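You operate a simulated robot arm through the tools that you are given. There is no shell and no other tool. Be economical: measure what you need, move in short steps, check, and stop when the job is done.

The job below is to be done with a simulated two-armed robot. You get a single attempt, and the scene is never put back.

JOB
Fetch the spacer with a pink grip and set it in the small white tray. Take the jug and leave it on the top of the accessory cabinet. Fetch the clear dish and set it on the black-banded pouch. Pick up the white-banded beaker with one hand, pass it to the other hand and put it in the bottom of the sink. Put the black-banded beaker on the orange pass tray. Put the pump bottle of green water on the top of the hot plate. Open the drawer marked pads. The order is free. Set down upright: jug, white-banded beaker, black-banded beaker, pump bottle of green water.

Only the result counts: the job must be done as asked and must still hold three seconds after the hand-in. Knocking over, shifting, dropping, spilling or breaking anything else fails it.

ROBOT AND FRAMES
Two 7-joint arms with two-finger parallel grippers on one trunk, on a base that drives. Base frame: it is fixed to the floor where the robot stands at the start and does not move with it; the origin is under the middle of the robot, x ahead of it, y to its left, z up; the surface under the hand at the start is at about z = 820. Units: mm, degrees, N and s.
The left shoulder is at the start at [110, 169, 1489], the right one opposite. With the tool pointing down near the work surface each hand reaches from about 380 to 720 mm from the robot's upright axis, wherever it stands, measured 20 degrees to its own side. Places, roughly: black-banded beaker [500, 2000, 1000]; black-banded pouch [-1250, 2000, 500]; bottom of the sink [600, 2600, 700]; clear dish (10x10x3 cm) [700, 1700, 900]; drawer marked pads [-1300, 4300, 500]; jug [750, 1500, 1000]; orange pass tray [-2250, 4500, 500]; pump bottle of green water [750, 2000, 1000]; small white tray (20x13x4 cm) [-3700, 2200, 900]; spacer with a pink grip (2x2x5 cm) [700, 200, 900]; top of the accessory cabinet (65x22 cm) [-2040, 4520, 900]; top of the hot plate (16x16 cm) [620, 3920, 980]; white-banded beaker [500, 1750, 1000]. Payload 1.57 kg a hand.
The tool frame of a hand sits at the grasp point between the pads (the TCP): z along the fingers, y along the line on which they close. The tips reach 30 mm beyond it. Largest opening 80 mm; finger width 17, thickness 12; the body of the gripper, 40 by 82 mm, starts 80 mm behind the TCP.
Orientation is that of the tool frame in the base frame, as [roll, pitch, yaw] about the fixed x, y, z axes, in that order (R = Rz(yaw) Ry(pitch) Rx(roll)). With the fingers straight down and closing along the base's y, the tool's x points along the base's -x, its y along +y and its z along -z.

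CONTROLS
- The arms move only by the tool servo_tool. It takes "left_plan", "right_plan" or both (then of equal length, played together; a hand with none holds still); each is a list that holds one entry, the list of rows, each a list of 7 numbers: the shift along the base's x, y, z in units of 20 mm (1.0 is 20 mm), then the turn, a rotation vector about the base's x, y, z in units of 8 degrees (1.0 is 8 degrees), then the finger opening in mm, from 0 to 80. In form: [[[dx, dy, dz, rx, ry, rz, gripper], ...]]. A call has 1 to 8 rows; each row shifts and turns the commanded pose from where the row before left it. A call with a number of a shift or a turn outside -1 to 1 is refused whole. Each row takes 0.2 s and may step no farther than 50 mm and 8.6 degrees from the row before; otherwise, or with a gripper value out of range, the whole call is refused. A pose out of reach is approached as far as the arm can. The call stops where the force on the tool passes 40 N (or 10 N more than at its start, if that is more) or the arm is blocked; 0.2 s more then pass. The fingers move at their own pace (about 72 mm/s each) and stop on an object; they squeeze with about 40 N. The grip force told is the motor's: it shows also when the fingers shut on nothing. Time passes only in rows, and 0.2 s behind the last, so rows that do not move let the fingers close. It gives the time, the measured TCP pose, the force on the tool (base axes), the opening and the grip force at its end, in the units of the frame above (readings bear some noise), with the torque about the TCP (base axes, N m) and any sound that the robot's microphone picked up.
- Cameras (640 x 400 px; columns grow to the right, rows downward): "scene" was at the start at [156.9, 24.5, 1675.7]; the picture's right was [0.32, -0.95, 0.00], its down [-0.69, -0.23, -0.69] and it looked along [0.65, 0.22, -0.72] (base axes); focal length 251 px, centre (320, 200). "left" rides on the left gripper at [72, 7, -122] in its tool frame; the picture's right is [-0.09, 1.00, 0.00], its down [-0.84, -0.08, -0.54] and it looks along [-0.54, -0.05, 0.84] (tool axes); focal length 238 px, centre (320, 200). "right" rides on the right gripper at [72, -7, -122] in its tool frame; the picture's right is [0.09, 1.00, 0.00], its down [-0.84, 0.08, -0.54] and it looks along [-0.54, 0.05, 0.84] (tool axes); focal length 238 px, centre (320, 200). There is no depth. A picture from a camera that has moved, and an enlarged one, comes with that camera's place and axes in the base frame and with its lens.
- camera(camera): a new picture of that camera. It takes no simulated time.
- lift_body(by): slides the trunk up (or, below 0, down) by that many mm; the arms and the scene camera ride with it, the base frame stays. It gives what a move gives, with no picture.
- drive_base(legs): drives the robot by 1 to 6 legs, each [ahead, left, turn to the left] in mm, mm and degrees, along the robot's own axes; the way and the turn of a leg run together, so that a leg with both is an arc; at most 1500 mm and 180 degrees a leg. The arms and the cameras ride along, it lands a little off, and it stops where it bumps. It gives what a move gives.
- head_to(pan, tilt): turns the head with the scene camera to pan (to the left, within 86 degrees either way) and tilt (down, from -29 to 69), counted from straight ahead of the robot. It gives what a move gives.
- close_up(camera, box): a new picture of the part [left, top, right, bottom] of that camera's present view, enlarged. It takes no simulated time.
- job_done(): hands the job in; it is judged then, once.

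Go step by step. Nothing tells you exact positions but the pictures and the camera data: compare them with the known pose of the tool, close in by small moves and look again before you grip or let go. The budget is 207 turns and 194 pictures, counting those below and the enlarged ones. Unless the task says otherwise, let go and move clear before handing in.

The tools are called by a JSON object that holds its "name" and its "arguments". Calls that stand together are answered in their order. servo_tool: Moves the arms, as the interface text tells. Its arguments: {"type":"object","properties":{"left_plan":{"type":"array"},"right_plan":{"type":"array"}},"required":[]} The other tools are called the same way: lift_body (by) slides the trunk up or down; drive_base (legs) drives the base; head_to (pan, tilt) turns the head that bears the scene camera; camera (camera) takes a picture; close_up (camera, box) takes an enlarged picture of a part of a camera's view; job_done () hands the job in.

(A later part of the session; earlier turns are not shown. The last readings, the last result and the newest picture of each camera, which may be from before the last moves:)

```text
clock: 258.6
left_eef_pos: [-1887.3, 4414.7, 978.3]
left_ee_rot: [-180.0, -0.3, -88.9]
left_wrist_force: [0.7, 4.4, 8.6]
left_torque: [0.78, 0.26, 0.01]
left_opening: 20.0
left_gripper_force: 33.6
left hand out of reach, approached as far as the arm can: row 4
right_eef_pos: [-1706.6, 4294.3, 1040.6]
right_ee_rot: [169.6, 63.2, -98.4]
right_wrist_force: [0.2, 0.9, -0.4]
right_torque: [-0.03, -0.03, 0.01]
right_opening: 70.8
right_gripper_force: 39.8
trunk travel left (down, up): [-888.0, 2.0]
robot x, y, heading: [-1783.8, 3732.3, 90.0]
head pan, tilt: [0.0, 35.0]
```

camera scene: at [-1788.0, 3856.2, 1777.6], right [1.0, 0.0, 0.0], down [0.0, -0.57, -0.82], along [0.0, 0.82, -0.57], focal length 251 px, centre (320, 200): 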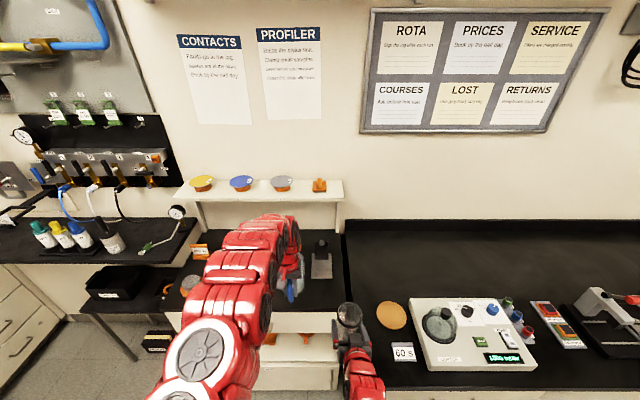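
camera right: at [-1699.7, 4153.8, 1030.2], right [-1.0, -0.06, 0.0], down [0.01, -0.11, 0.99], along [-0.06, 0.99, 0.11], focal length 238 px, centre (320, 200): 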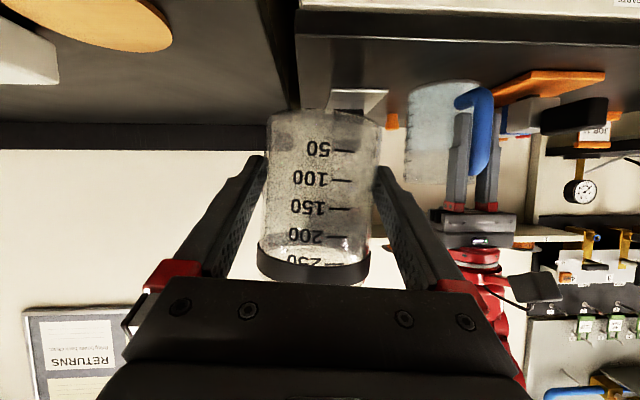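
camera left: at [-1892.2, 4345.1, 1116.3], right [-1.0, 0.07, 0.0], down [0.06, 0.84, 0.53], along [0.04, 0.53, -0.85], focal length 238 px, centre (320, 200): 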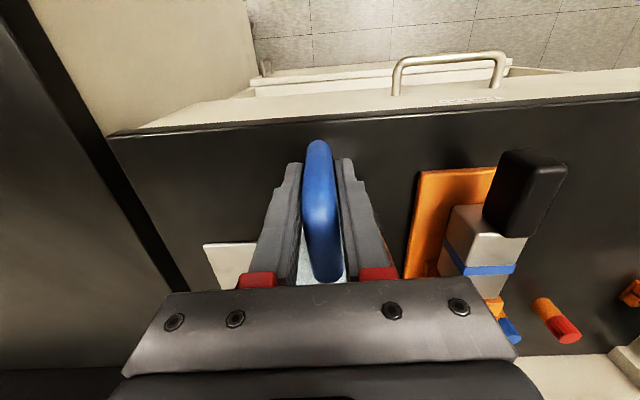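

It is in contact. I'll release and rise straight up.

{"name": "servo_tool", "arguments": {"left_plan": [[[0, 0, 0.05, 0, 0, 0, 26], [0, 0, 0, 0, 0, 0, 50], [0, 0, 0, 0, 0, 0, 50], [0, 0, 1, 0, 0, 0, 50], [0, 0, 1, 0, 0, 0, 50], [0, 0, 1, 0, 0, 0, 50], [0, 0, 1, 0, 0, 0, 50], [0, 0, 0.5, 0, 0, 0, 50]]]}}

{"name": "camera", "arguments": {"camera": "left"}}

{"name": "camera", "arguments": {"camera": "right"}}

```text
clock: 260.4
left_eef_pos: [-1886.8, 4415.0, 1069.6]
left_ee_rot: [-179.9, -0.5, -88.9]
left_wrist_force: [-0.2, -0.1, 0.7]
left_torque: [0.03, -0.01, -0.01]
left_opening: 50.2
left_gripper_force: 0.1
right_eef_pos: [-1707.0, 4294.3, 1040.4]
right_ee_rot: [169.6, 63.1, -98.4]
right_wrist_force: [0.5, -0.1, -1.3]
right_torque: [-0.04, 0.01, 0.01]
right_opening: 70.7
right_gripper_force: 40.5
trunk travel left (down, up): [-888.0, 2.0]
robot x, y, heading: [-1789.0, 3729.2, 90.0]
head pan, tilt: [0.0, 35.0]
```

```text
83 pictures are left
camera left: at [-1892.1, 4344.6, 1191.2], right [-1.0, 0.07, 0.0], down [0.06, 0.84, 0.54], along [0.04, 0.53, -0.84], focal length 238 px, centre (320, 200)
```

left: 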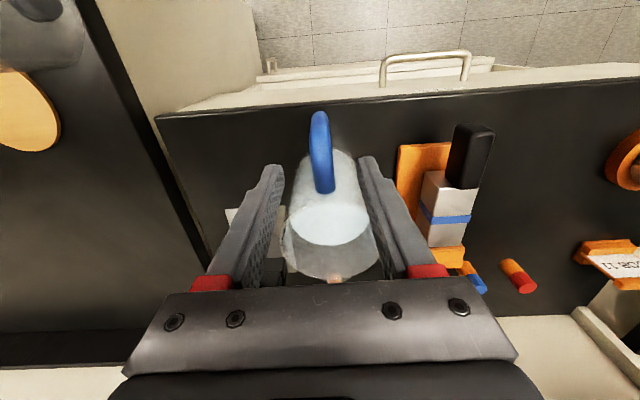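

```text
82 pictures are left
camera right: at [-1699.6, 4153.5, 1030.4], right [-1.0, -0.06, 0.0], down [0.01, -0.11, 0.99], along [-0.06, 0.99, 0.11], focal length 238 px, centre (320, 200)
```

right: 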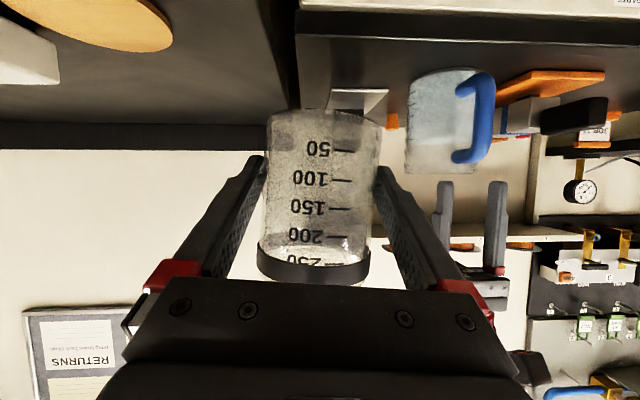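

The jug is done. Next I'll place the black beaker on the low shelf: I'll back away and swing the left hand out to the side so it won't hit the cabinet.

{"name": "drive_base", "arguments": {"legs": [[-400, 0, 0]]}}

{"name": "servo_tool", "arguments": {"left_plan": [[[-1, 0, 0, 0, 0, 0.5, 50], [-1, -0.2, 0, 0, 0, 0.5, 50], [-1, -0.4, 0, 0, 0, 0.5, 50], [-1, -0.6, 0, 0, 0, 0.5, 50], [-1, -0.7, 0, 0, 0, 0.5, 50], [-1, -0.8, 0, 0, 0, 0.5, 50], [-1, -0.8, 0, 0, 0, 0.5, 50], [-1, -0.8, 0, 0, 0, 0.5, 50]]]}}

{"name": "servo_tool", "arguments": {"left_plan": [[[-1, -0.8, 0, 0, 0, 0.5, 50], [-1, -0.8, 0, 0, 0, 0.5, 50], [-1, -0.8, 0, 0, 0, 0.5, 50], [-1, -1, 0, 0, 0, 0.5, 50], [-1, -1, 0, 0, 0, 0.5, 50], [-1, -1, 0, 0, 0, 0.5, 50], [-1, -1, 0, 0, 0, 0.5, 50], [-1, -1, 0, 0, 0, 0.5, 50]]]}}

{"name": "lift_body", "arguments": {"by": -400}}

{"name": "camera", "arguments": {"camera": "scene"}}

```text
clock: 262.9
left_eef_pos: [-1888.6, 4013.2, 1068.2]
left_ee_rot: [-179.9, -0.4, -88.6]
left_wrist_force: [-0.2, -0.1, 0.4]
left_torque: [-0.01, -0.01, 0.01]
left_opening: 50.0
left_gripper_force: 0.1
right_eef_pos: [-1705.7, 3893.2, 1041.1]
right_ee_rot: [169.6, 63.2, -98.1]
right_wrist_force: [0.5, -0.3, -1.4]
right_torque: [-0.06, -0.02, -0.08]
right_opening: 71.0
right_gripper_force: 39.9
trunk travel left (down, up): [-888.0, 2.0]
robot x, y, heading: [-1787.3, 3330.2, 90.1]
head pan, tilt: [0.0, 35.0]
```

```text
clock: 264.7
left_eef_pos: [-2048.8, 3927.6, 1068.8]
left_ee_rot: [-179.9, -0.5, -56.7]
left_wrist_force: [0.0, -0.1, -0.3]
left_torque: [-0.02, -0.02, 0.0]
left_opening: 49.9
left_gripper_force: 0.1
right_eef_pos: [-1706.9, 3891.7, 1041.8]
right_ee_rot: [169.7, 63.3, -98.1]
right_wrist_force: [0.2, 0.1, 0.5]
right_torque: [0.0, -0.03, -0.03]
right_opening: 70.9
right_gripper_force: 39.9
trunk travel left (down, up): [-888.0, 2.0]
robot x, y, heading: [-1787.5, 3328.6, 90.5]
head pan, tilt: [0.0, 35.0]
```

```text
clock: 266.5
left_eef_pos: [-2208.1, 3778.1, 1070.0]
left_ee_rot: [-180.0, -0.5, -24.8]
left_wrist_force: [-0.3, 0.6, -0.5]
left_torque: [-0.01, -0.03, 0.01]
left_opening: 49.9
left_gripper_force: 0.1
right_eef_pos: [-1706.6, 3891.5, 1041.1]
right_ee_rot: [169.6, 63.3, -98.2]
right_wrist_force: [0.2, 0.0, -1.1]
right_torque: [-0.02, 0.0, 0.02]
right_opening: 70.6
right_gripper_force: 40.1
trunk travel left (down, up): [-888.0, 2.0]
robot x, y, heading: [-1787.8, 3326.2, 90.3]
head pan, tilt: [0.0, 35.0]
```

```text
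clock: 270.3
left_eef_pos: [-2207.8, 3779.3, 669.2]
left_ee_rot: [-180.0, -0.5, -24.7]
left_wrist_force: [0.0, -1.1, 0.0]
left_torque: [0.0, 0.01, 0.01]
left_opening: 50.0
left_gripper_force: 0.1
right_eef_pos: [-1706.8, 3893.0, 639.9]
right_ee_rot: [169.6, 63.2, -98.2]
right_wrist_force: [0.3, 0.0, -1.7]
right_torque: [-0.01, 0.02, 0.0]
right_opening: 70.7
right_gripper_force: 39.8
trunk travel left (down, up): [-488.0, 402.0]
robot x, y, heading: [-1791.3, 3331.1, 90.3]
head pan, tilt: [0.0, 35.0]
```

```text
81 pictures are left
camera scene: at [-1787.1, 3496.4, 1377.6], right [1.0, 0.01, 0.0], down [0.0, -0.57, -0.82], along [0.0, 0.82, -0.57], focal length 251 px, centre (320, 200)
```

scene: 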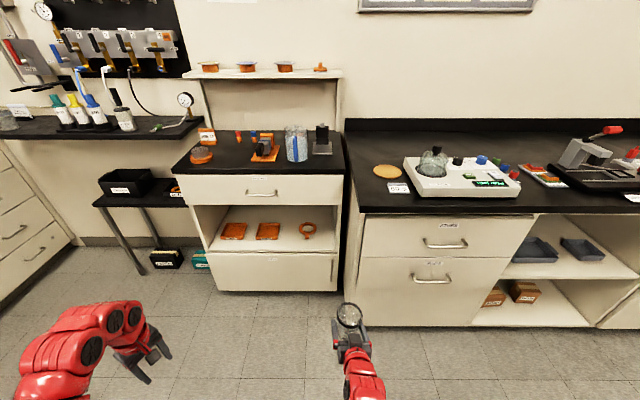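

Now the shelf is visible, with two orange trays on it. I'll zoom in to read the labels.

{"name": "close_up", "arguments": {"camera": "scene", "box": [180, 180, 340, 300]}}

{"name": "close_up", "arguments": {"camera": "scene", "box": [340, 200, 500, 300]}}

```text
3.33 times, centred on (260, 240) of scene
camera zoom: at [-1787.1, 3496.4, 1377.6], right [1.0, 0.01, 0.0], down [0.0, -0.57, -0.82], along [0.0, 0.82, -0.57], focal length 838 px, centre (520, 67)
```

zoom: 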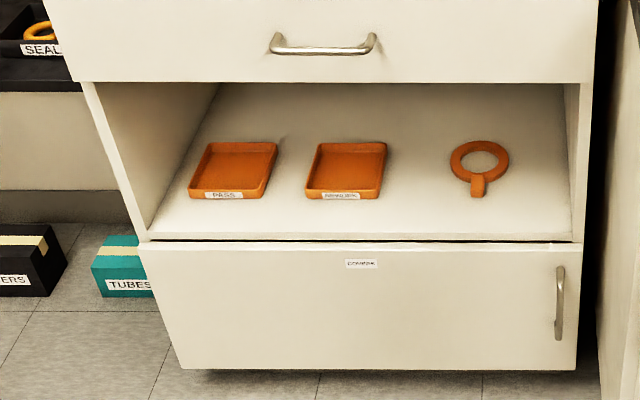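

```text
4.00 times, centred on (420, 250) of scene
camera zoom: at [-1787.1, 3496.4, 1377.6], right [1.0, 0.01, 0.0], down [0.0, -0.57, -0.82], along [0.0, 0.82, -0.57], focal length 1005 px, centre (-80, 0)
```

zoom: 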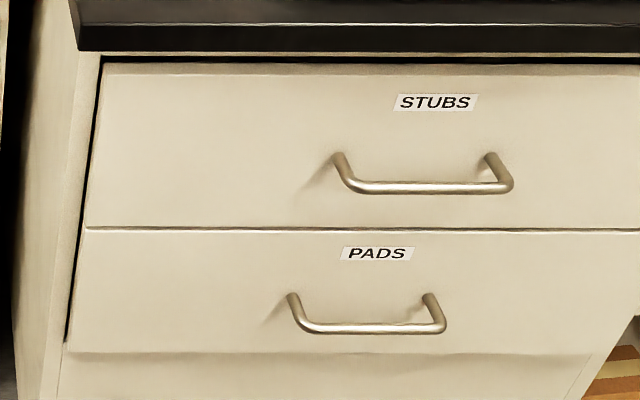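

The left tray is PASS; by triangulation the shelf floor is at z≈425 and the tray centre at about [-2266, 4550]. The PADS drawer is the lower one on the main bench. I'll strafe over and lower further.

{"name": "drive_base", "arguments": {"legs": [[0, 560, 0]]}}

{"name": "lift_body", "arguments": {"by": -120}}

{"name": "drive_base", "arguments": {"legs": [[300, 0, 0]]}}

{"name": "camera", "arguments": {"camera": "right"}}

{"name": "camera", "arguments": {"camera": "scene"}}

```text
clock: 273.5
left_eef_pos: [-2772.0, 3773.5, 667.9]
left_ee_rot: [-180.0, -0.5, -24.5]
left_wrist_force: [0.1, -0.1, 0.2]
left_torque: [0.02, -0.01, -0.01]
left_opening: 49.9
left_gripper_force: 0.1
right_eef_pos: [-2271.4, 3888.5, 641.8]
right_ee_rot: [169.7, 63.2, -98.0]
right_wrist_force: [0.0, 0.5, -0.9]
right_torque: [-0.02, 0.02, -0.02]
right_opening: 70.8
right_gripper_force: 40.2
trunk travel left (down, up): [-488.0, 402.0]
robot x, y, heading: [-2349.6, 3320.9, 90.3]
head pan, tilt: [0.0, 35.0]
```

```text
clock: 275.0
left_eef_pos: [-2770.9, 3773.3, 549.2]
left_ee_rot: [-180.0, -0.5, -24.4]
left_wrist_force: [0.2, 0.1, -0.3]
left_torque: [0.01, 0.02, -0.01]
left_opening: 49.8
left_gripper_force: 0.2
right_eef_pos: [-2270.5, 3889.8, 521.0]
right_ee_rot: [169.5, 63.2, -98.0]
right_wrist_force: [0.3, -0.6, -0.6]
right_torque: [-0.01, -0.01, 0.01]
right_opening: 70.9
right_gripper_force: 40.3
trunk travel left (down, up): [-368.0, 522.0]
robot x, y, heading: [-2351.0, 3324.9, 90.6]
head pan, tilt: [0.0, 35.0]
```

```text
clock: 277.1
left_eef_pos: [-2774.5, 4073.2, 548.6]
left_ee_rot: [-179.9, -0.6, -24.4]
left_wrist_force: [-0.1, 0.4, 0.4]
left_torque: [-0.01, 0.03, 0.0]
left_opening: 50.1
left_gripper_force: 0.0
right_eef_pos: [-2273.4, 4189.3, 520.8]
right_ee_rot: [169.6, 63.2, -97.9]
right_wrist_force: [-0.8, 0.0, -1.3]
right_torque: [0.0, -0.04, -0.01]
right_opening: 70.7
right_gripper_force: 40.1
trunk travel left (down, up): [-368.0, 522.0]
robot x, y, heading: [-2345.7, 3629.3, 90.5]
head pan, tilt: [0.0, 35.0]
```

```text
78 pictures are left
camera right: at [-2265.8, 4049.0, 510.2], right [-1.0, -0.06, 0.0], down [0.01, -0.11, 0.99], along [-0.06, 0.99, 0.11], focal length 238 px, centre (320, 200)
```

right: 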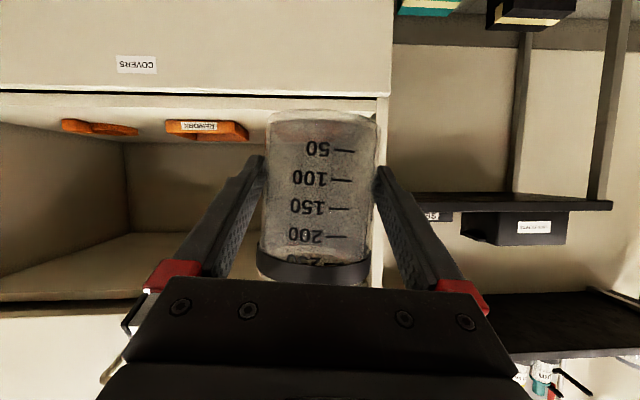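

```text
77 pictures are left
camera scene: at [-2352.4, 3793.3, 1257.4], right [1.0, 0.01, 0.0], down [0.01, -0.57, -0.82], along [-0.01, 0.82, -0.57], focal length 251 px, centre (320, 200)
```

scene: 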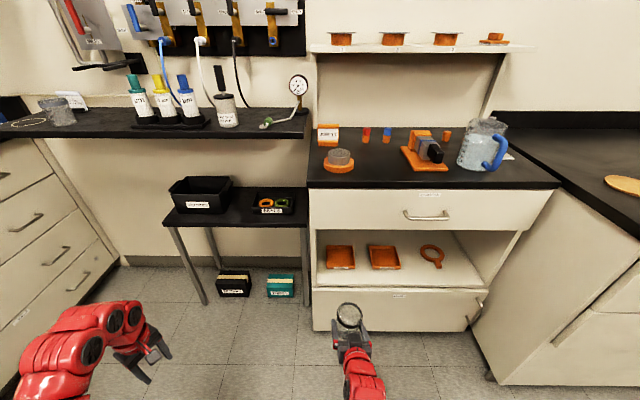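

The tray centre is confirmed at about [-2273, 4545]. I'll drive in 200 mm, then extend the arm.

{"name": "drive_base", "arguments": {"legs": [[200, 0, 0]]}}

{"name": "servo_tool", "arguments": {"right_plan": [[[0, 0.8, 0, 0, 0, 0, 50], [0, 0.8, 0, 0, 0, 0, 50], [0, 0.8, 0, 0, 0, 0, 50], [0, 0.8, 0, 0, 0, 0, 50], [0, 0.8, 0, 0, 0, 0, 50], [0, 0.8, 0, 0, 0, 0, 50]]]}}

{"name": "camera", "arguments": {"camera": "right"}}

{"name": "close_up", "arguments": {"camera": "scene", "box": [260, 200, 460, 380]}}

```text
clock: 278.7
left_eef_pos: [-2776.0, 4274.6, 549.0]
left_ee_rot: [180.0, -0.6, -24.6]
left_wrist_force: [-0.8, -0.3, -0.4]
left_torque: [0.02, 0.03, 0.02]
left_opening: 49.9
left_gripper_force: 0.1
right_eef_pos: [-2276.4, 4390.1, 520.1]
right_ee_rot: [169.7, 63.2, -97.8]
right_wrist_force: [-0.5, -0.2, -0.7]
right_torque: [-0.02, -0.02, 0.01]
right_opening: 70.6
right_gripper_force: 39.8
trunk travel left (down, up): [-368.0, 522.0]
robot x, y, heading: [-2353.1, 3827.5, 90.2]
head pan, tilt: [0.0, 35.0]
```

```text
clock: 280.1
left_eef_pos: [-2776.5, 4274.5, 548.3]
left_ee_rot: [179.9, -0.6, -24.5]
left_wrist_force: [-0.5, 0.1, 0.0]
left_torque: [-0.03, 0.01, 0.03]
left_opening: 49.7
left_gripper_force: 0.0
right_eef_pos: [-2276.8, 4486.8, 519.9]
right_ee_rot: [169.7, 63.1, -97.9]
right_wrist_force: [-0.7, 0.4, -1.2]
right_torque: [-0.05, 0.03, 0.02]
right_opening: 70.9
right_gripper_force: 39.7
trunk travel left (down, up): [-368.0, 522.0]
robot x, y, heading: [-2354.1, 3830.1, 90.7]
head pan, tilt: [0.0, 35.0]
```

```text
76 pictures are left
camera right: at [-2267.7, 4345.9, 510.1], right [-1.0, -0.06, 0.0], down [0.01, -0.11, 0.99], along [-0.06, 0.99, 0.11], focal length 238 px, centre (320, 200)
```

right: 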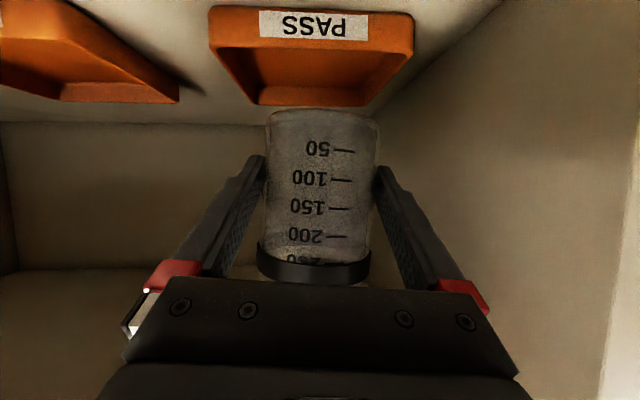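

```text
2.22 times, centred on (360, 290) of scene
camera zoom: at [-2354.3, 3993.9, 1257.5], right [1.0, 0.01, 0.0], down [0.01, -0.57, -0.82], along [-0.01, 0.82, -0.57], focal length 558 px, centre (231, 0)
```

zoom: 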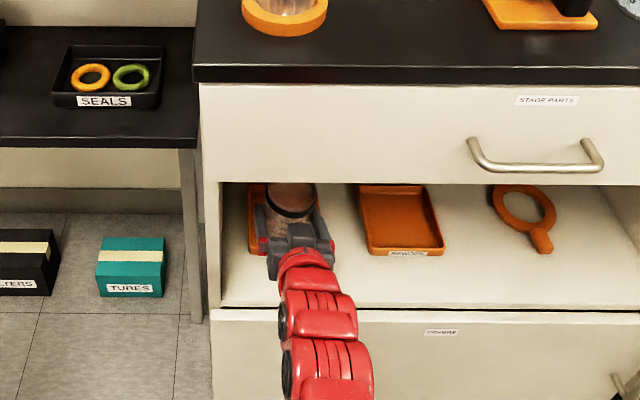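

The PASS tray is confirmed below the beaker, centre about [-2273, 4535]. I'll advance 50 mm, then lower gently.

{"name": "servo_tool", "arguments": {"right_plan": [[[0.1, 0.9, 0, 0, 0, 0, 50], [0, 0.8, 0, 0, 0, 0, 50], [0, 0.8, 0, 0, 0, 0, 50], [0, 0, -0.7, 0, 0, 0, 50], [0, 0, -0.7, 0, 0, 0, 50], [0, 0, -0.5, 0, 0, 0, 50]]]}}

{"name": "camera", "arguments": {"camera": "right"}}

```text
clock: 281.5
left_eef_pos: [-2776.5, 4274.6, 549.5]
left_ee_rot: [-180.0, -0.5, -24.5]
left_wrist_force: [-0.7, 1.0, 0.2]
left_torque: [-0.02, -0.02, -0.02]
left_opening: 49.9
left_gripper_force: 0.0
right_eef_pos: [-2274.1, 4535.6, 482.0]
right_ee_rot: [169.6, 63.3, -97.9]
right_wrist_force: [-0.5, -0.3, -1.0]
right_torque: [-0.01, -0.05, 0.01]
right_opening: 70.8
right_gripper_force: 40.1
trunk travel left (down, up): [-368.0, 522.0]
robot x, y, heading: [-2355.6, 3824.4, 90.5]
head pan, tilt: [0.0, 35.0]
```

```text
74 pictures are left
camera right: at [-2265.7, 4395.7, 472.0], right [-1.0, -0.06, 0.0], down [0.01, -0.11, 0.99], along [-0.06, 0.99, 0.11], focal length 238 px, centre (320, 200)
```

right: 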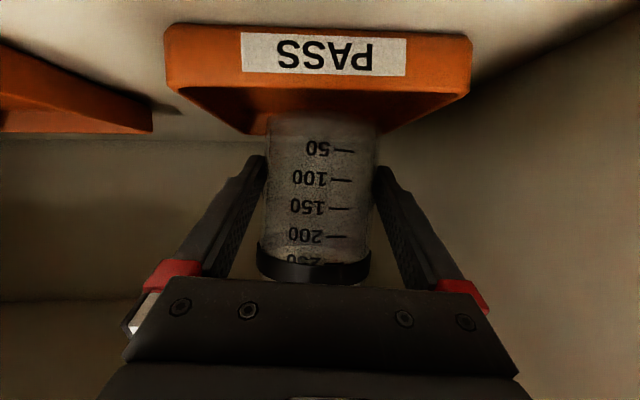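

{"name": "servo_tool", "arguments": {"right_plan": [[[0, 0, -0.2, 0, 0, 0, 50], [0, 0, -0.15, 0, 0, 0, 50], [0, 0, -0.15, 0, 0, 0, 50], [0, 0, -0.15, 0, 0, 0, 50], [0, 0, -0.15, 0, 0, 0, 50]]]}}

```text
clock: 282.7
left_eef_pos: [-2774.9, 4275.0, 549.6]
left_ee_rot: [179.9, -0.4, -24.5]
left_wrist_force: [-0.2, 0.4, 0.4]
left_torque: [0.02, 0.01, 0.04]
left_opening: 50.1
left_gripper_force: 0.1
right_eef_pos: [-2273.8, 4536.8, 467.2]
right_ee_rot: [169.6, 63.1, -97.9]
right_wrist_force: [-0.2, -0.5, -0.9]
right_torque: [-0.04, 0.02, -0.01]
right_opening: 70.6
right_gripper_force: 39.7
trunk travel left (down, up): [-368.0, 522.0]
robot x, y, heading: [-2352.6, 3828.5, 90.6]
head pan, tilt: [0.0, 35.0]
```

{"name": "servo_tool", "arguments": {"right_plan": [[[0, 0, -0.15, 0, 0, 0, 50], [0, 0, -0.15, 0, 0, 0, 50], [0, 0, -0.15, 0, 0, 0, 50], [0, 0, -0.15, 0, 0, 0, 50]]]}}

{"name": "camera", "arguments": {"camera": "right"}}

```text
clock: 283.7
left_eef_pos: [-2776.4, 4273.7, 551.0]
left_ee_rot: [-179.8, -0.4, -24.4]
left_wrist_force: [-0.3, 0.7, -0.5]
left_torque: [-0.01, 0.02, -0.01]
left_opening: 49.8
left_gripper_force: 0.1
right_eef_pos: [-2273.9, 4534.6, 459.4]
right_ee_rot: [169.5, 63.5, -98.0]
right_wrist_force: [-2.9, 4.1, 25.8]
right_torque: [0.51, -0.72, 0.05]
right_opening: 71.0
right_gripper_force: 40.2
trunk travel left (down, up): [-368.0, 522.0]
robot x, y, heading: [-2354.2, 3829.3, 90.6]
head pan, tilt: [0.0, 35.0]
```

```text
73 pictures are left
camera right: at [-2266.0, 4395.9, 447.2], right [-1.0, -0.06, 0.0], down [0.01, -0.12, 0.99], along [-0.06, 0.99, 0.12], focal length 238 px, centre (320, 200)
```

right: 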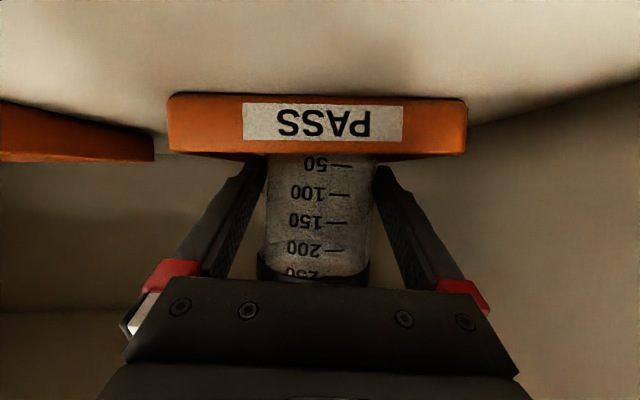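

The beaker is on the tray floor. I'll release with small interleaved openings and rises so the fingertips don't disturb the tray rim.

{"name": "servo_tool", "arguments": {"right_plan": [[[0, 0, 0.15, 0, 0, 0, 72], [0, 0, 0.1, 0, 0, 0, 73.5], [0, 0, 0.3, 0, 0, 0, 75], [0, 0, 0.3, 0, 0, 0, 78], [0, 0, 0.3, 0, 0, 0, 80], [0, 0, 0.3, 0, 0, 0, 80]]]}}

{"name": "camera", "arguments": {"camera": "right"}}

```text
clock: 285.1
left_eef_pos: [-2776.6, 4274.2, 549.7]
left_ee_rot: [-180.0, -0.5, -24.6]
left_wrist_force: [0.6, -0.7, -1.0]
left_torque: [-0.01, 0.03, 0.02]
left_opening: 50.0
left_gripper_force: 0.0
right_eef_pos: [-2274.4, 4535.7, 483.5]
right_ee_rot: [169.6, 63.3, -97.8]
right_wrist_force: [-0.4, -0.1, -0.4]
right_torque: [-0.01, 0.03, -0.03]
right_opening: 80.0
right_gripper_force: 0.1
trunk travel left (down, up): [-368.0, 522.0]
robot x, y, heading: [-2352.2, 3826.4, 90.3]
head pan, tilt: [0.0, 35.0]
```

```text
72 pictures are left
camera right: at [-2265.8, 4395.8, 473.3], right [-1.0, -0.06, 0.0], down [0.01, -0.11, 0.99], along [-0.06, 0.99, 0.11], focal length 238 px, centre (320, 200)
```

right: 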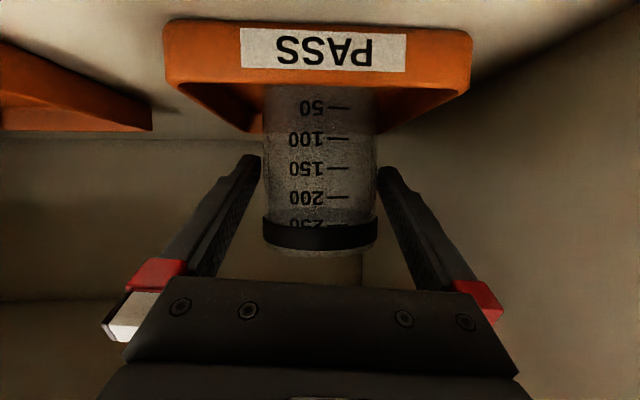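

The black beaker stands in the PASS tray. I'll withdraw the hand, back off, and go to the PADS drawer (handle about [-1348, 4115, 561]).

{"name": "servo_tool", "arguments": {"right_plan": [[[0, -0.8, 0.1, 0, 0, 0, 80], [0, -1, 0.1, 0, 0, 0, 80], [0, -1, 0, 0, 0, 0, 80], [0, -1, 0, 0, 0, 0, 80], [0, -1, 0, 0, 0, 0, 80], [0, -1, 0, 0, 0, 0, 80], [0, -1, 0, 0, 0, 0, 80]]]}}

{"name": "drive_base", "arguments": {"legs": [[-480, 0, 0]]}}

{"name": "camera", "arguments": {"camera": "scene"}}

{"name": "drive_base", "arguments": {"legs": [[0, -920, 0]]}}

{"name": "servo_tool", "arguments": {"right_plan": [[[0, 0, 0.5, 0, 0.89, -0.45, 80], [0, 0, 0.5, 0, 0.89, -0.45, 80], [0, 0, 0.5, 0, 0.89, -0.45, 80], [0, 0, 0.5, 0, 0.89, -0.45, 80], [0, 0, 0.5, 0, 0.89, -0.45, 60], [0, 0, 0.5, 0, 0.89, -0.45, 60]]]}}

```text
clock: 286.7
left_eef_pos: [-2777.3, 4274.5, 549.3]
left_ee_rot: [-180.0, -0.6, -24.6]
left_wrist_force: [0.2, 0.2, -0.6]
left_torque: [-0.03, -0.02, 0.0]
left_opening: 50.3
left_gripper_force: 0.1
right_eef_pos: [-2273.5, 4399.4, 487.4]
right_ee_rot: [169.9, 63.3, -97.8]
right_wrist_force: [-0.2, -0.5, -0.1]
right_torque: [-0.02, -0.02, 0.01]
right_opening: 79.9
right_gripper_force: 0.1
trunk travel left (down, up): [-368.0, 522.0]
robot x, y, heading: [-2353.3, 3826.2, 90.7]
head pan, tilt: [0.0, 35.0]
```

```text
clock: 289.5
left_eef_pos: [-2772.1, 3791.7, 549.4]
left_ee_rot: [-179.9, -0.5, -24.5]
left_wrist_force: [0.2, -0.3, 0.4]
left_torque: [0.01, 0.0, -0.07]
left_opening: 50.1
left_gripper_force: 0.1
right_eef_pos: [-2269.2, 3917.4, 488.0]
right_ee_rot: [169.7, 63.3, -97.9]
right_wrist_force: [-0.5, 0.4, 0.5]
right_torque: [-0.02, -0.01, 0.04]
right_opening: 79.8
right_gripper_force: 0.1
trunk travel left (down, up): [-368.0, 522.0]
robot x, y, heading: [-2353.7, 3342.4, 90.7]
head pan, tilt: [0.0, 35.0]
```

```text
71 pictures are left
camera scene: at [-2349.7, 3510.5, 1257.6], right [1.0, 0.01, 0.0], down [0.01, -0.57, -0.82], along [-0.01, 0.82, -0.57], focal length 251 px, centre (320, 200)
```

scene: 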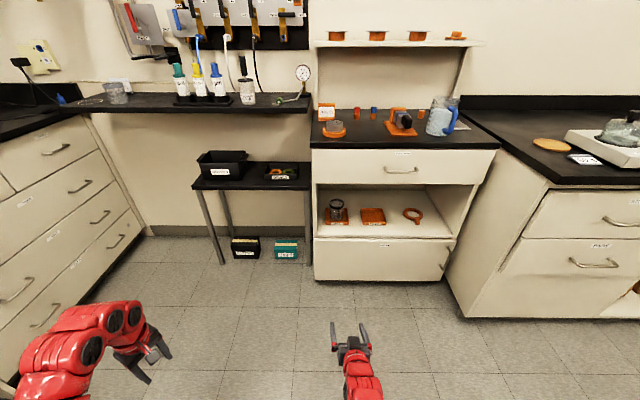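

```text
clock: 294.4
left_eef_pos: [-1848.3, 3801.6, 548.3]
left_ee_rot: [179.9, -0.5, -24.6]
left_wrist_force: [0.9, -0.4, 0.7]
left_torque: [0.03, -0.01, 0.01]
left_opening: 50.0
left_gripper_force: 0.0
right_eef_pos: [-1344.2, 3923.2, 487.0]
right_ee_rot: [169.6, 63.2, -98.1]
right_wrist_force: [-0.3, 0.5, 0.0]
right_torque: [0.03, -0.04, 0.0]
right_opening: 80.0
right_gripper_force: 0.1
trunk travel left (down, up): [-368.0, 522.0]
robot x, y, heading: [-1426.5, 3351.1, 90.2]
head pan, tilt: [0.0, 35.0]
```

```text
clock: 295.8
left_eef_pos: [-1847.7, 3801.2, 549.3]
left_ee_rot: [180.0, -0.5, -24.7]
left_wrist_force: [0.3, -0.2, 0.6]
left_torque: [0.01, 0.01, 0.0]
left_opening: 50.1
left_gripper_force: 0.0
right_eef_pos: [-1344.5, 3925.2, 548.5]
right_ee_rot: [119.6, 33.8, -160.8]
right_wrist_force: [-0.4, 0.1, 0.1]
right_torque: [0.04, 0.02, 0.0]
right_opening: 60.0
right_gripper_force: 0.2
trunk travel left (down, up): [-368.0, 522.0]
robot x, y, heading: [-1425.4, 3357.5, 90.3]
head pan, tilt: [0.0, 35.0]
```

The roll rotation works. I'll finish it and look at the handle.

{"name": "servo_tool", "arguments": {"right_plan": [[[0, 0, 0, 0, 0.89, -0.45, 60], [0, 0, 0, 0, 0.89, -0.45, 60], [0, 0, 0, 0, 0.89, -0.45, 60], [0, 0, 0, 0, 0.89, -0.45, 60], [0, 0, 0, 0, 0.89, -0.45, 60], [0, 0, 0, 0, 0.2, -0.1, 60]]]}}

{"name": "camera", "arguments": {"camera": "right"}}

{"name": "camera", "arguments": {"camera": "scene"}}

```text
clock: 297.2
left_eef_pos: [-1846.9, 3800.1, 548.3]
left_ee_rot: [-180.0, -0.4, -24.6]
left_wrist_force: [0.2, 0.0, -0.7]
left_torque: [0.02, 0.01, 0.01]
left_opening: 50.1
left_gripper_force: 0.0
right_eef_pos: [-1345.1, 3924.3, 547.2]
right_ee_rot: [113.7, -2.7, 178.2]
right_wrist_force: [0.1, 0.5, 0.3]
right_torque: [0.01, 0.03, 0.01]
right_opening: 59.9
right_gripper_force: 0.0
trunk travel left (down, up): [-368.0, 522.0]
robot x, y, heading: [-1425.5, 3352.0, 90.4]
head pan, tilt: [0.0, 35.0]
```

```text
70 pictures are left
camera right: at [-1419.0, 3812.7, 594.1], right [-0.04, 0.4, 0.92], down [0.84, -0.49, 0.25], along [0.55, 0.77, -0.32], focal length 238 px, centre (320, 200)
```

right: 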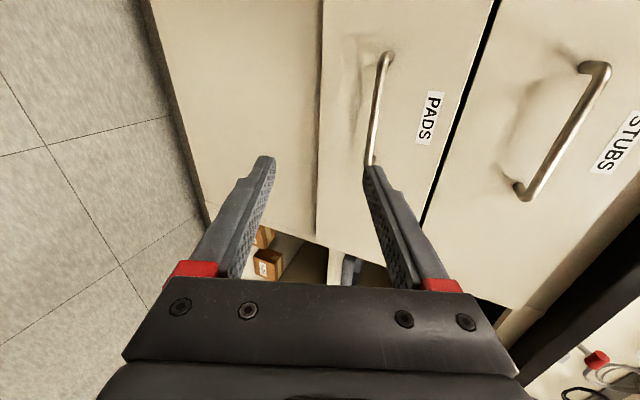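

```text
69 pictures are left
camera scene: at [-1426.4, 3518.4, 1257.5], right [1.0, 0.01, 0.0], down [0.0, -0.57, -0.82], along [-0.01, 0.82, -0.57], focal length 251 px, centre (320, 200)
```

scene: 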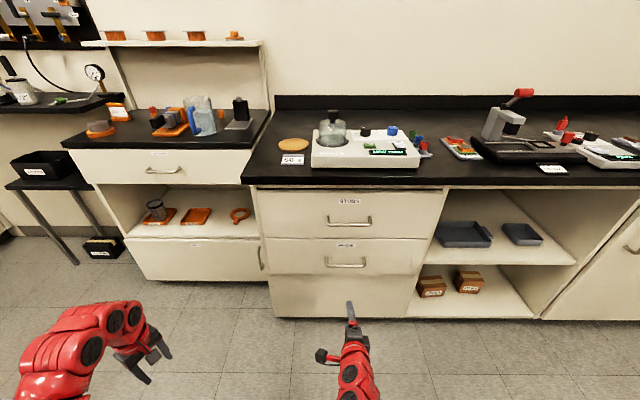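

By triangulation, the handle bar is at about [-1343, 4141, 532]. I'll move the base forward 130 mm and line up along the tool axis.

{"name": "drive_base", "arguments": {"legs": [[130, 0, 0]]}}

{"name": "servo_tool", "arguments": {"right_plan": [[[0, 0, 0.6, 0, 0, 0, 60], [0, 0, 0.6, 0, 0, 0, 60]]]}}

{"name": "camera", "arguments": {"camera": "right"}}

```text
clock: 298.4
left_eef_pos: [-1849.0, 3930.1, 549.4]
left_ee_rot: [-180.0, -0.5, -24.6]
left_wrist_force: [-0.9, 0.7, -0.9]
left_torque: [-0.05, 0.0, -0.02]
left_opening: 49.6
left_gripper_force: 0.0
right_eef_pos: [-1346.1, 4053.8, 548.1]
right_ee_rot: [113.7, -2.7, 178.2]
right_wrist_force: [-0.4, 0.0, -0.5]
right_torque: [0.03, 0.01, 0.0]
right_opening: 60.0
right_gripper_force: 0.2
trunk travel left (down, up): [-368.0, 522.0]
robot x, y, heading: [-1430.1, 3483.5, 90.3]
head pan, tilt: [0.0, 35.0]
```

```text
clock: 299.1
left_eef_pos: [-1848.9, 3928.4, 550.4]
left_ee_rot: [180.0, -0.5, -24.6]
left_wrist_force: [-1.1, -0.1, 0.6]
left_torque: [-0.02, -0.02, -0.01]
left_opening: 50.0
left_gripper_force: 0.1
right_eef_pos: [-1344.8, 4052.0, 571.5]
right_ee_rot: [113.8, -2.6, 178.2]
right_wrist_force: [-0.2, -0.4, 0.3]
right_torque: [0.01, -0.01, -0.01]
right_opening: 60.2
right_gripper_force: 0.1
trunk travel left (down, up): [-368.0, 522.0]
robot x, y, heading: [-1427.4, 3479.4, 90.2]
head pan, tilt: [0.0, 35.0]
```

```text
68 pictures are left
camera right: at [-1420.0, 3940.9, 617.8], right [-0.04, 0.4, 0.91], down [0.84, -0.49, 0.25], along [0.55, 0.77, -0.32], focal length 238 px, centre (320, 200)
```

right: 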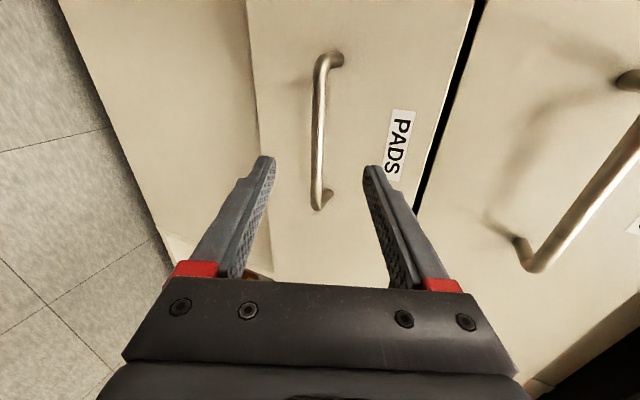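

The bar is centred between the fingers. I'll advance along the tool axis.

{"name": "servo_tool", "arguments": {"right_plan": [[[0, 0.91, -0.404, 0, 0, 0, 60], [0, 0.91, -0.404, 0, 0, 0, 60], [0, 0.91, -0.404, 0, 0, 0, 60], [0, 0.91, -0.404, 0, 0, 0, 60]]]}}

{"name": "camera", "arguments": {"camera": "right"}}

```text
clock: 300.1
left_eef_pos: [-1849.0, 3929.8, 548.9]
left_ee_rot: [179.9, -0.4, -24.6]
left_wrist_force: [0.1, 0.4, -0.1]
left_torque: [-0.01, 0.01, 0.0]
left_opening: 49.7
left_gripper_force: 0.0
right_eef_pos: [-1345.3, 4124.7, 539.4]
right_ee_rot: [113.6, -2.7, 178.2]
right_wrist_force: [0.2, 0.3, 0.0]
right_torque: [0.0, -0.02, 0.01]
right_opening: 60.0
right_gripper_force: 0.0
trunk travel left (down, up): [-368.0, 522.0]
robot x, y, heading: [-1427.1, 3479.7, 90.5]
head pan, tilt: [0.0, 35.0]
```

```text
67 pictures are left
camera right: at [-1420.3, 4013.9, 585.2], right [-0.04, 0.4, 0.91], down [0.84, -0.49, 0.25], along [0.55, 0.77, -0.32], focal length 238 px, centre (320, 200)
```

right: 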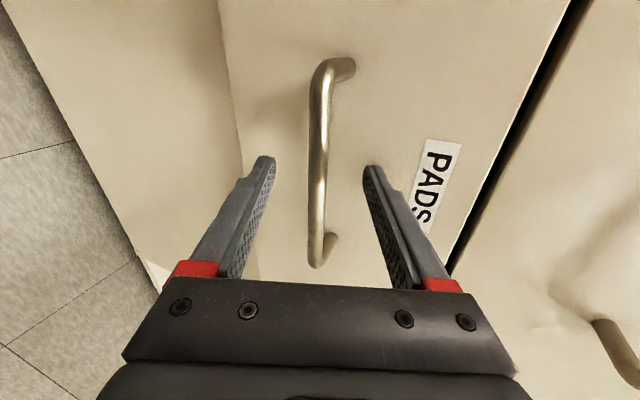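

By triangulation the bar is about 20 mm ahead. I'll advance 15 mm and close on it.

{"name": "servo_tool", "arguments": {"right_plan": [[[0, 0.7, -0.31, 0, 0, 0, 60], [0, 0, 0, 0, 0, 0, 0], [0, 0, 0, 0, 0, 0, 0], [0, 0, 0, 0, 0, 0, 0], [0, 0, 0, 0, 0, 0, 0]]]}}

{"name": "camera", "arguments": {"camera": "right"}}

```text
clock: 300.4
left_eef_pos: [-1849.0, 3927.5, 550.3]
left_ee_rot: [-180.0, -0.5, -24.8]
left_wrist_force: [-0.5, 0.3, 0.8]
left_torque: [0.0, 0.01, 0.01]
left_opening: 49.8
left_gripper_force: 0.0
right_eef_pos: [-1347.5, 4130.7, 535.9]
right_ee_rot: [113.6, -2.9, 178.2]
right_wrist_force: [-1.4, -17.0, 8.4]
right_torque: [0.79, -0.01, 0.16]
right_opening: 60.6
right_gripper_force: 0.4
trunk travel left (down, up): [-368.0, 522.0]
robot x, y, heading: [-1426.6, 3481.6, 90.4]
head pan, tilt: [0.0, 35.0]
stopped in row 1 (right hand): the force on the tool passed its limit at 81 N (the readings are from after the stop); the commanded pose is now the measured one
```

```text
66 pictures are left
camera right: at [-1421.2, 4018.4, 583.1], right [-0.03, 0.4, 0.92], down [0.84, -0.49, 0.25], along [0.55, 0.77, -0.32], focal length 238 px, centre (320, 200)
```

right: 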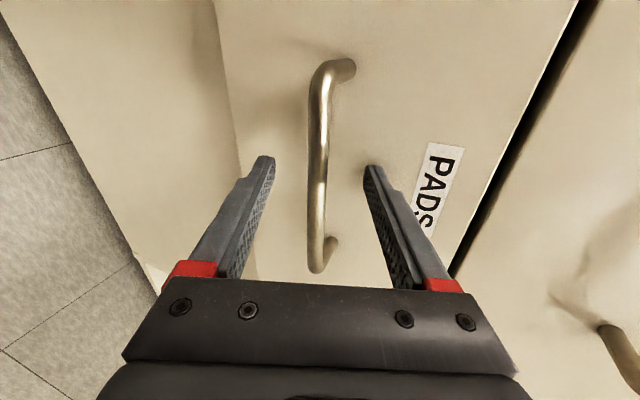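

The upper fingertip touched the drawer face; the bar is already within the pads. I'll back off 5 mm and close.

{"name": "servo_tool", "arguments": {"right_plan": [[[0, -0.23, 0.1, 0, 0, 0, 60], [0, 0, 0, 0, 0, 0, 20], [0, 0, 0, 0, 0, 0, 0], [0, 0, 0, 0, 0, 0, 0], [0, 0, 0, 0, 0, 0, 0]]]}}

{"name": "camera", "arguments": {"camera": "right"}}

```text
clock: 301.6
left_eef_pos: [-1848.3, 3928.9, 549.8]
left_ee_rot: [180.0, -0.5, -24.7]
left_wrist_force: [0.6, 0.5, 0.1]
left_torque: [0.0, 0.03, -0.01]
left_opening: 49.9
left_gripper_force: 0.1
right_eef_pos: [-1345.5, 4127.4, 536.0]
right_ee_rot: [113.8, -2.7, 178.2]
right_wrist_force: [1.4, -1.6, -7.2]
right_torque: [-0.04, -0.54, 0.2]
right_opening: 12.3
right_gripper_force: 29.6
trunk travel left (down, up): [-368.0, 522.0]
robot x, y, heading: [-1421.6, 3482.3, 90.5]
head pan, tilt: [0.0, 35.0]
```

```text
65 pictures are left
camera right: at [-1420.4, 4015.8, 583.0], right [-0.04, 0.4, 0.91], down [0.83, -0.49, 0.25], along [0.55, 0.77, -0.32], focal length 238 px, centre (320, 200)
```

right: 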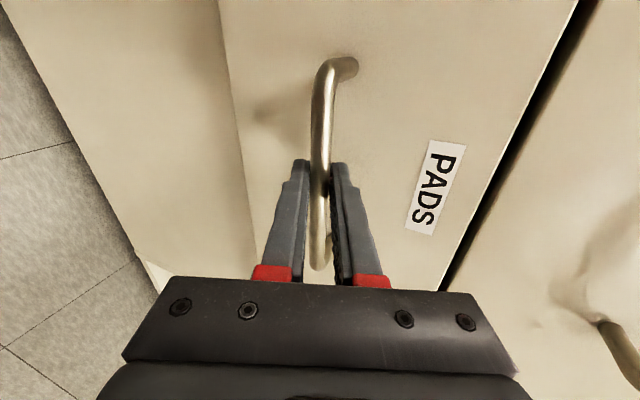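

The bar is gripped. I'll pull the drawer open, first with the arm.

{"name": "servo_tool", "arguments": {"right_plan": [[[0, -0.5, 0, 0, 0, 0, 0], [0, -0.8, 0, 0, 0, 0, 0], [0, -0.8, 0, 0, 0, 0, 0], [0, -0.8, 0, 0, 0, 0, 0], [0, -0.8, 0, 0, 0, 0, 0], [0, -0.8, 0, 0, 0, 0, 0]]]}}

{"name": "camera", "arguments": {"camera": "scene"}}

```text
clock: 303.0
left_eef_pos: [-1847.0, 3929.3, 548.6]
left_ee_rot: [179.9, -0.6, -24.7]
left_wrist_force: [-0.1, -0.7, -0.8]
left_torque: [0.05, 0.02, 0.04]
left_opening: 49.9
left_gripper_force: 0.0
right_eef_pos: [-1344.8, 4036.1, 538.3]
right_ee_rot: [113.8, -2.7, 178.2]
right_wrist_force: [3.5, -1.8, -8.2]
right_torque: [-0.08, -0.46, 0.34]
right_opening: 12.7
right_gripper_force: 29.7
trunk travel left (down, up): [-368.0, 522.0]
robot x, y, heading: [-1427.1, 3481.5, 90.4]
head pan, tilt: [0.0, 35.0]
```

```text
64 pictures are left
camera scene: at [-1426.9, 3647.4, 1257.3], right [1.0, 0.01, 0.0], down [0.0, -0.57, -0.82], along [-0.01, 0.82, -0.57], focal length 251 px, centre (320, 200)
```

scene: 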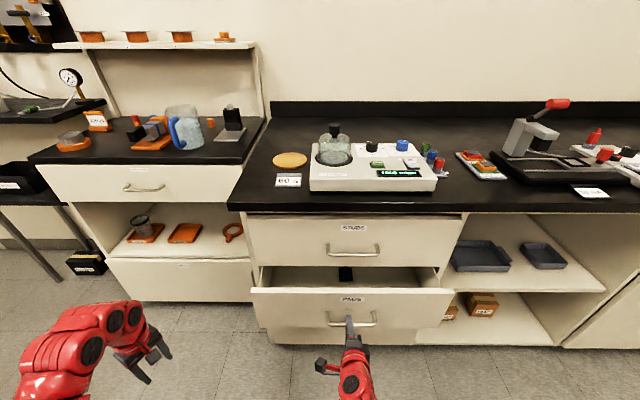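

The drawer is opening smoothly. I'll pull it further with the base.

{"name": "drive_base", "arguments": {"legs": [[-170, 0, 0]]}}

{"name": "camera", "arguments": {"camera": "scene"}}

```text
clock: 304.5
left_eef_pos: [-1846.5, 3759.3, 548.7]
left_ee_rot: [180.0, -0.5, -24.7]
left_wrist_force: [0.2, -1.2, -0.2]
left_torque: [-0.01, 0.04, 0.01]
left_opening: 49.8
left_gripper_force: 0.0
right_eef_pos: [-1347.0, 3867.6, 535.9]
right_ee_rot: [113.8, -2.9, 178.4]
right_wrist_force: [0.9, -1.8, -10.6]
right_torque: [-0.08, -0.39, 0.39]
right_opening: 12.6
right_gripper_force: 29.3
trunk travel left (down, up): [-368.0, 522.0]
robot x, y, heading: [-1423.6, 3312.0, 90.2]
head pan, tilt: [0.0, 35.0]
```

```text
63 pictures are left
camera scene: at [-1426.0, 3477.7, 1257.4], right [1.0, 0.01, 0.0], down [0.0, -0.57, -0.82], along [-0.01, 0.82, -0.57], focal length 251 px, centre (320, 200)
```

scene: 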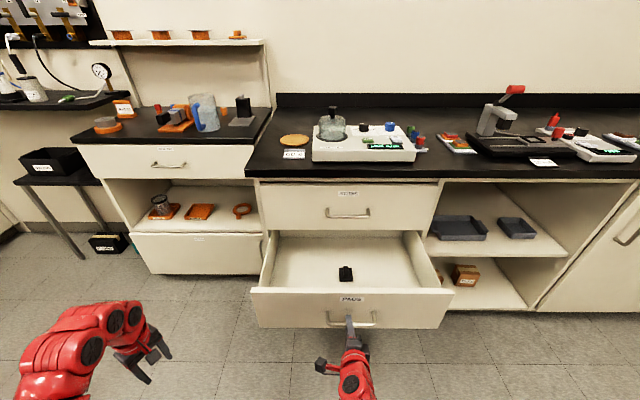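

The drawer is open about 260 mm. I'll release the bar and withdraw.

{"name": "servo_tool", "arguments": {"right_plan": [[[0, 0, 0, 0, 0, 0, 50], [0, 0, 0, 0, 0, 0, 60], [0, 0, 0, 0, 0, 0, 60], [0, -0.9, 0.4, 0, 0, 0, 60], [0, -0.9, 0.4, 0, 0, 0, 60], [0, -0.9, 0.4, 0, 0, 0, 60]]]}}

{"name": "camera", "arguments": {"camera": "right"}}

```text
clock: 305.9
left_eef_pos: [-1846.4, 3757.5, 547.7]
left_ee_rot: [180.0, -0.5, -24.6]
left_wrist_force: [1.0, -0.1, -0.1]
left_torque: [-0.04, -0.02, 0.02]
left_opening: 50.0
left_gripper_force: 0.1
right_eef_pos: [-1346.0, 3813.2, 560.6]
right_ee_rot: [113.7, -2.6, 178.3]
right_wrist_force: [-0.1, -0.3, 0.2]
right_torque: [0.02, 0.01, -0.01]
right_opening: 60.2
right_gripper_force: 0.1
trunk travel left (down, up): [-368.0, 522.0]
robot x, y, heading: [-1427.3, 3308.7, 90.6]
head pan, tilt: [0.0, 35.0]
```

```text
62 pictures are left
camera right: at [-1419.8, 3701.2, 607.7], right [-0.04, 0.4, 0.92], down [0.84, -0.49, 0.25], along [0.55, 0.77, -0.32], focal length 238 px, centre (320, 200)
```

right: 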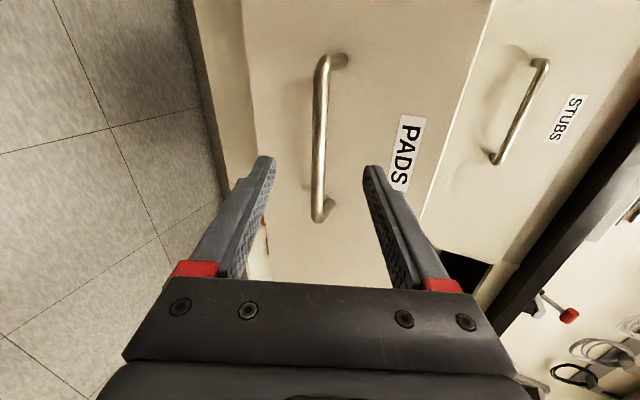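

The drawer is done. I'll raise the trunk, roll the right hand back, and strafe back to the aisle.

{"name": "lift_body", "arguments": {"by": 400}}

{"name": "drive_base", "arguments": {"legs": [[0, -1090, 0]]}}

{"name": "servo_tool", "arguments": {"right_plan": [[[0, 0.5, 0, 0, -0.91, 0.4, 80], [0, 0.5, 0, 0, -0.91, 0.4, 80], [0, 0.5, 0, 0, -0.91, 0.4, 80], [0, 0.5, 0, 0, -0.91, 0.4, 80], [0, 0.5, 0, 0, -0.91, 0.4, 80], [0, 0, 0, 0, -0.91, 0.4, 80], [0, 0, 0, 0, -0.91, 0.4, 80], [0, 0, 0, 0, -0.91, 0.4, 80]]]}}

{"name": "servo_tool", "arguments": {"right_plan": [[[0, 0, 0, 0, -0.91, 0.4, 80], [0, 0, 0, 0, -0.91, 0.4, 80], [0, 0, 0, 0, -0.91, 0.4, 80], [0, 0, 0, 0, -0.2, 0.09, 80]]]}}

{"name": "lift_body", "arguments": {"by": 115}}

{"name": "drive_base", "arguments": {"legs": [[-1500, 0, 0]]}}

{"name": "head_to", "arguments": {"pan": 75, "tilt": 45}}

{"name": "camera", "arguments": {"camera": "scene"}}

```text
clock: 309.7
left_eef_pos: [-1847.8, 3759.7, 949.1]
left_ee_rot: [-179.9, -0.5, -24.6]
left_wrist_force: [0.4, -0.5, -0.4]
left_torque: [0.0, -0.03, 0.02]
left_opening: 50.0
left_gripper_force: 0.0
right_eef_pos: [-1345.9, 3813.9, 961.8]
right_ee_rot: [113.6, -2.8, 178.3]
right_wrist_force: [0.2, 0.4, 0.6]
right_torque: [0.03, 0.01, 0.02]
right_opening: 60.1
right_gripper_force: 0.0
trunk travel left (down, up): [-768.0, 122.0]
robot x, y, heading: [-1423.9, 3310.2, 90.6]
head pan, tilt: [0.0, 35.0]
```

```text
clock: 315.4
left_eef_pos: [-751.3, 3769.0, 949.5]
left_ee_rot: [179.9, -0.5, -23.7]
left_wrist_force: [0.2, -0.2, 0.8]
left_torque: [0.05, 0.04, 0.0]
left_opening: 49.8
left_gripper_force: 0.2
right_eef_pos: [-251.3, 3830.8, 961.8]
right_ee_rot: [113.7, -2.7, 179.2]
right_wrist_force: [0.4, 0.6, -0.3]
right_torque: [0.0, 0.0, 0.01]
right_opening: 59.8
right_gripper_force: 0.0
trunk travel left (down, up): [-768.0, 122.0]
robot x, y, heading: [-325.3, 3328.2, 91.5]
head pan, tilt: [0.0, 35.0]
```

```text
clock: 317.1
left_eef_pos: [-752.1, 3769.0, 949.0]
left_ee_rot: [-180.0, -0.4, -23.6]
left_wrist_force: [0.3, -0.4, 0.4]
left_torque: [0.0, 0.02, 0.0]
left_opening: 50.1
left_gripper_force: 0.0
right_eef_pos: [-251.5, 3881.2, 961.5]
right_ee_rot: [132.5, 52.8, -143.7]
right_wrist_force: [0.3, 0.3, -0.4]
right_torque: [0.0, -0.02, 0.0]
right_opening: 80.1
right_gripper_force: 0.0
trunk travel left (down, up): [-768.0, 122.0]
robot x, y, heading: [-324.9, 3324.6, 91.0]
head pan, tilt: [0.0, 35.0]
```

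```text
clock: 318.1
left_eef_pos: [-752.2, 3768.9, 949.7]
left_ee_rot: [-180.0, -0.5, -23.7]
left_wrist_force: [-0.7, -0.6, 0.2]
left_torque: [-0.02, -0.01, 0.0]
left_opening: 50.1
left_gripper_force: 0.1
right_eef_pos: [-251.9, 3881.0, 961.2]
right_ee_rot: [171.9, 65.7, -98.8]
right_wrist_force: [-0.1, 0.1, 2.1]
right_torque: [-0.03, -0.03, 0.02]
right_opening: 80.1
right_gripper_force: 0.0
trunk travel left (down, up): [-768.0, 122.0]
robot x, y, heading: [-325.5, 3325.0, 91.6]
head pan, tilt: [0.0, 35.0]
```

```text
clock: 319.6
left_eef_pos: [-751.7, 3767.8, 1064.0]
left_ee_rot: [-180.0, -0.5, -23.6]
left_wrist_force: [-0.5, -0.3, 0.6]
left_torque: [0.0, 0.03, 0.02]
left_opening: 50.1
left_gripper_force: 0.0
right_eef_pos: [-250.8, 3881.6, 1076.3]
right_ee_rot: [171.8, 65.5, -98.9]
right_wrist_force: [-0.2, -0.1, 0.1]
right_torque: [-0.01, -0.04, 0.0]
right_opening: 80.2
right_gripper_force: 0.2
trunk travel left (down, up): [-883.0, 7.0]
robot x, y, heading: [-324.2, 3329.9, 91.5]
head pan, tilt: [0.0, 35.0]
```

```text
clock: 327.1
left_eef_pos: [-720.3, 2269.9, 1063.9]
left_ee_rot: [-179.9, -0.6, -24.3]
left_wrist_force: [0.1, -0.9, -0.8]
left_torque: [0.01, -0.02, 0.01]
left_opening: 50.1
left_gripper_force: 0.1
right_eef_pos: [-219.0, 2378.6, 1075.6]
right_ee_rot: [171.7, 65.6, -99.4]
right_wrist_force: [-0.1, -0.2, 0.0]
right_torque: [0.01, -0.03, 0.01]
right_opening: 80.0
right_gripper_force: 0.1
trunk travel left (down, up): [-883.0, 7.0]
robot x, y, heading: [-296.8, 1822.3, 90.9]
head pan, tilt: [0.0, 35.0]
```

```text
clock: 328.5
left_eef_pos: [-719.1, 2270.6, 1063.4]
left_ee_rot: [-179.9, -0.5, -24.2]
left_wrist_force: [1.2, 0.0, -0.7]
left_torque: [-0.01, 0.0, -0.01]
left_opening: 50.0
left_gripper_force: 0.1
right_eef_pos: [-218.1, 2379.5, 1075.8]
right_ee_rot: [171.9, 65.6, -99.4]
right_wrist_force: [0.2, 0.2, -0.3]
right_torque: [0.02, 0.0, -0.02]
right_opening: 80.0
right_gripper_force: 0.0
trunk travel left (down, up): [-883.0, 7.0]
robot x, y, heading: [-296.5, 1826.0, 90.7]
head pan, tilt: [75.0, 45.0]
```

```text
61 pictures are left
camera scene: at [-375.0, 1923.2, 1757.7], right [0.25, 0.97, 0.0], down [0.69, -0.17, -0.71], along [-0.69, 0.17, -0.71], focal length 251 px, centre (320, 200)
```

scene: 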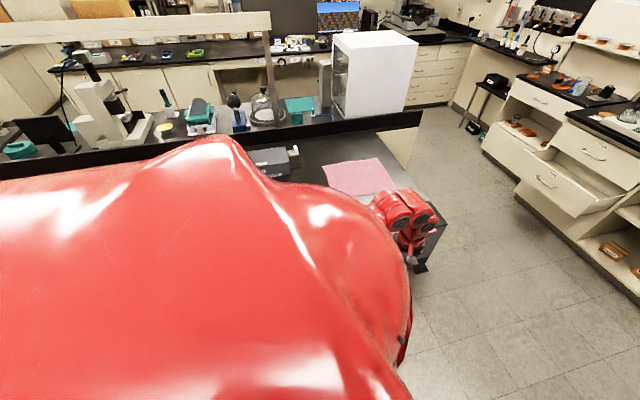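

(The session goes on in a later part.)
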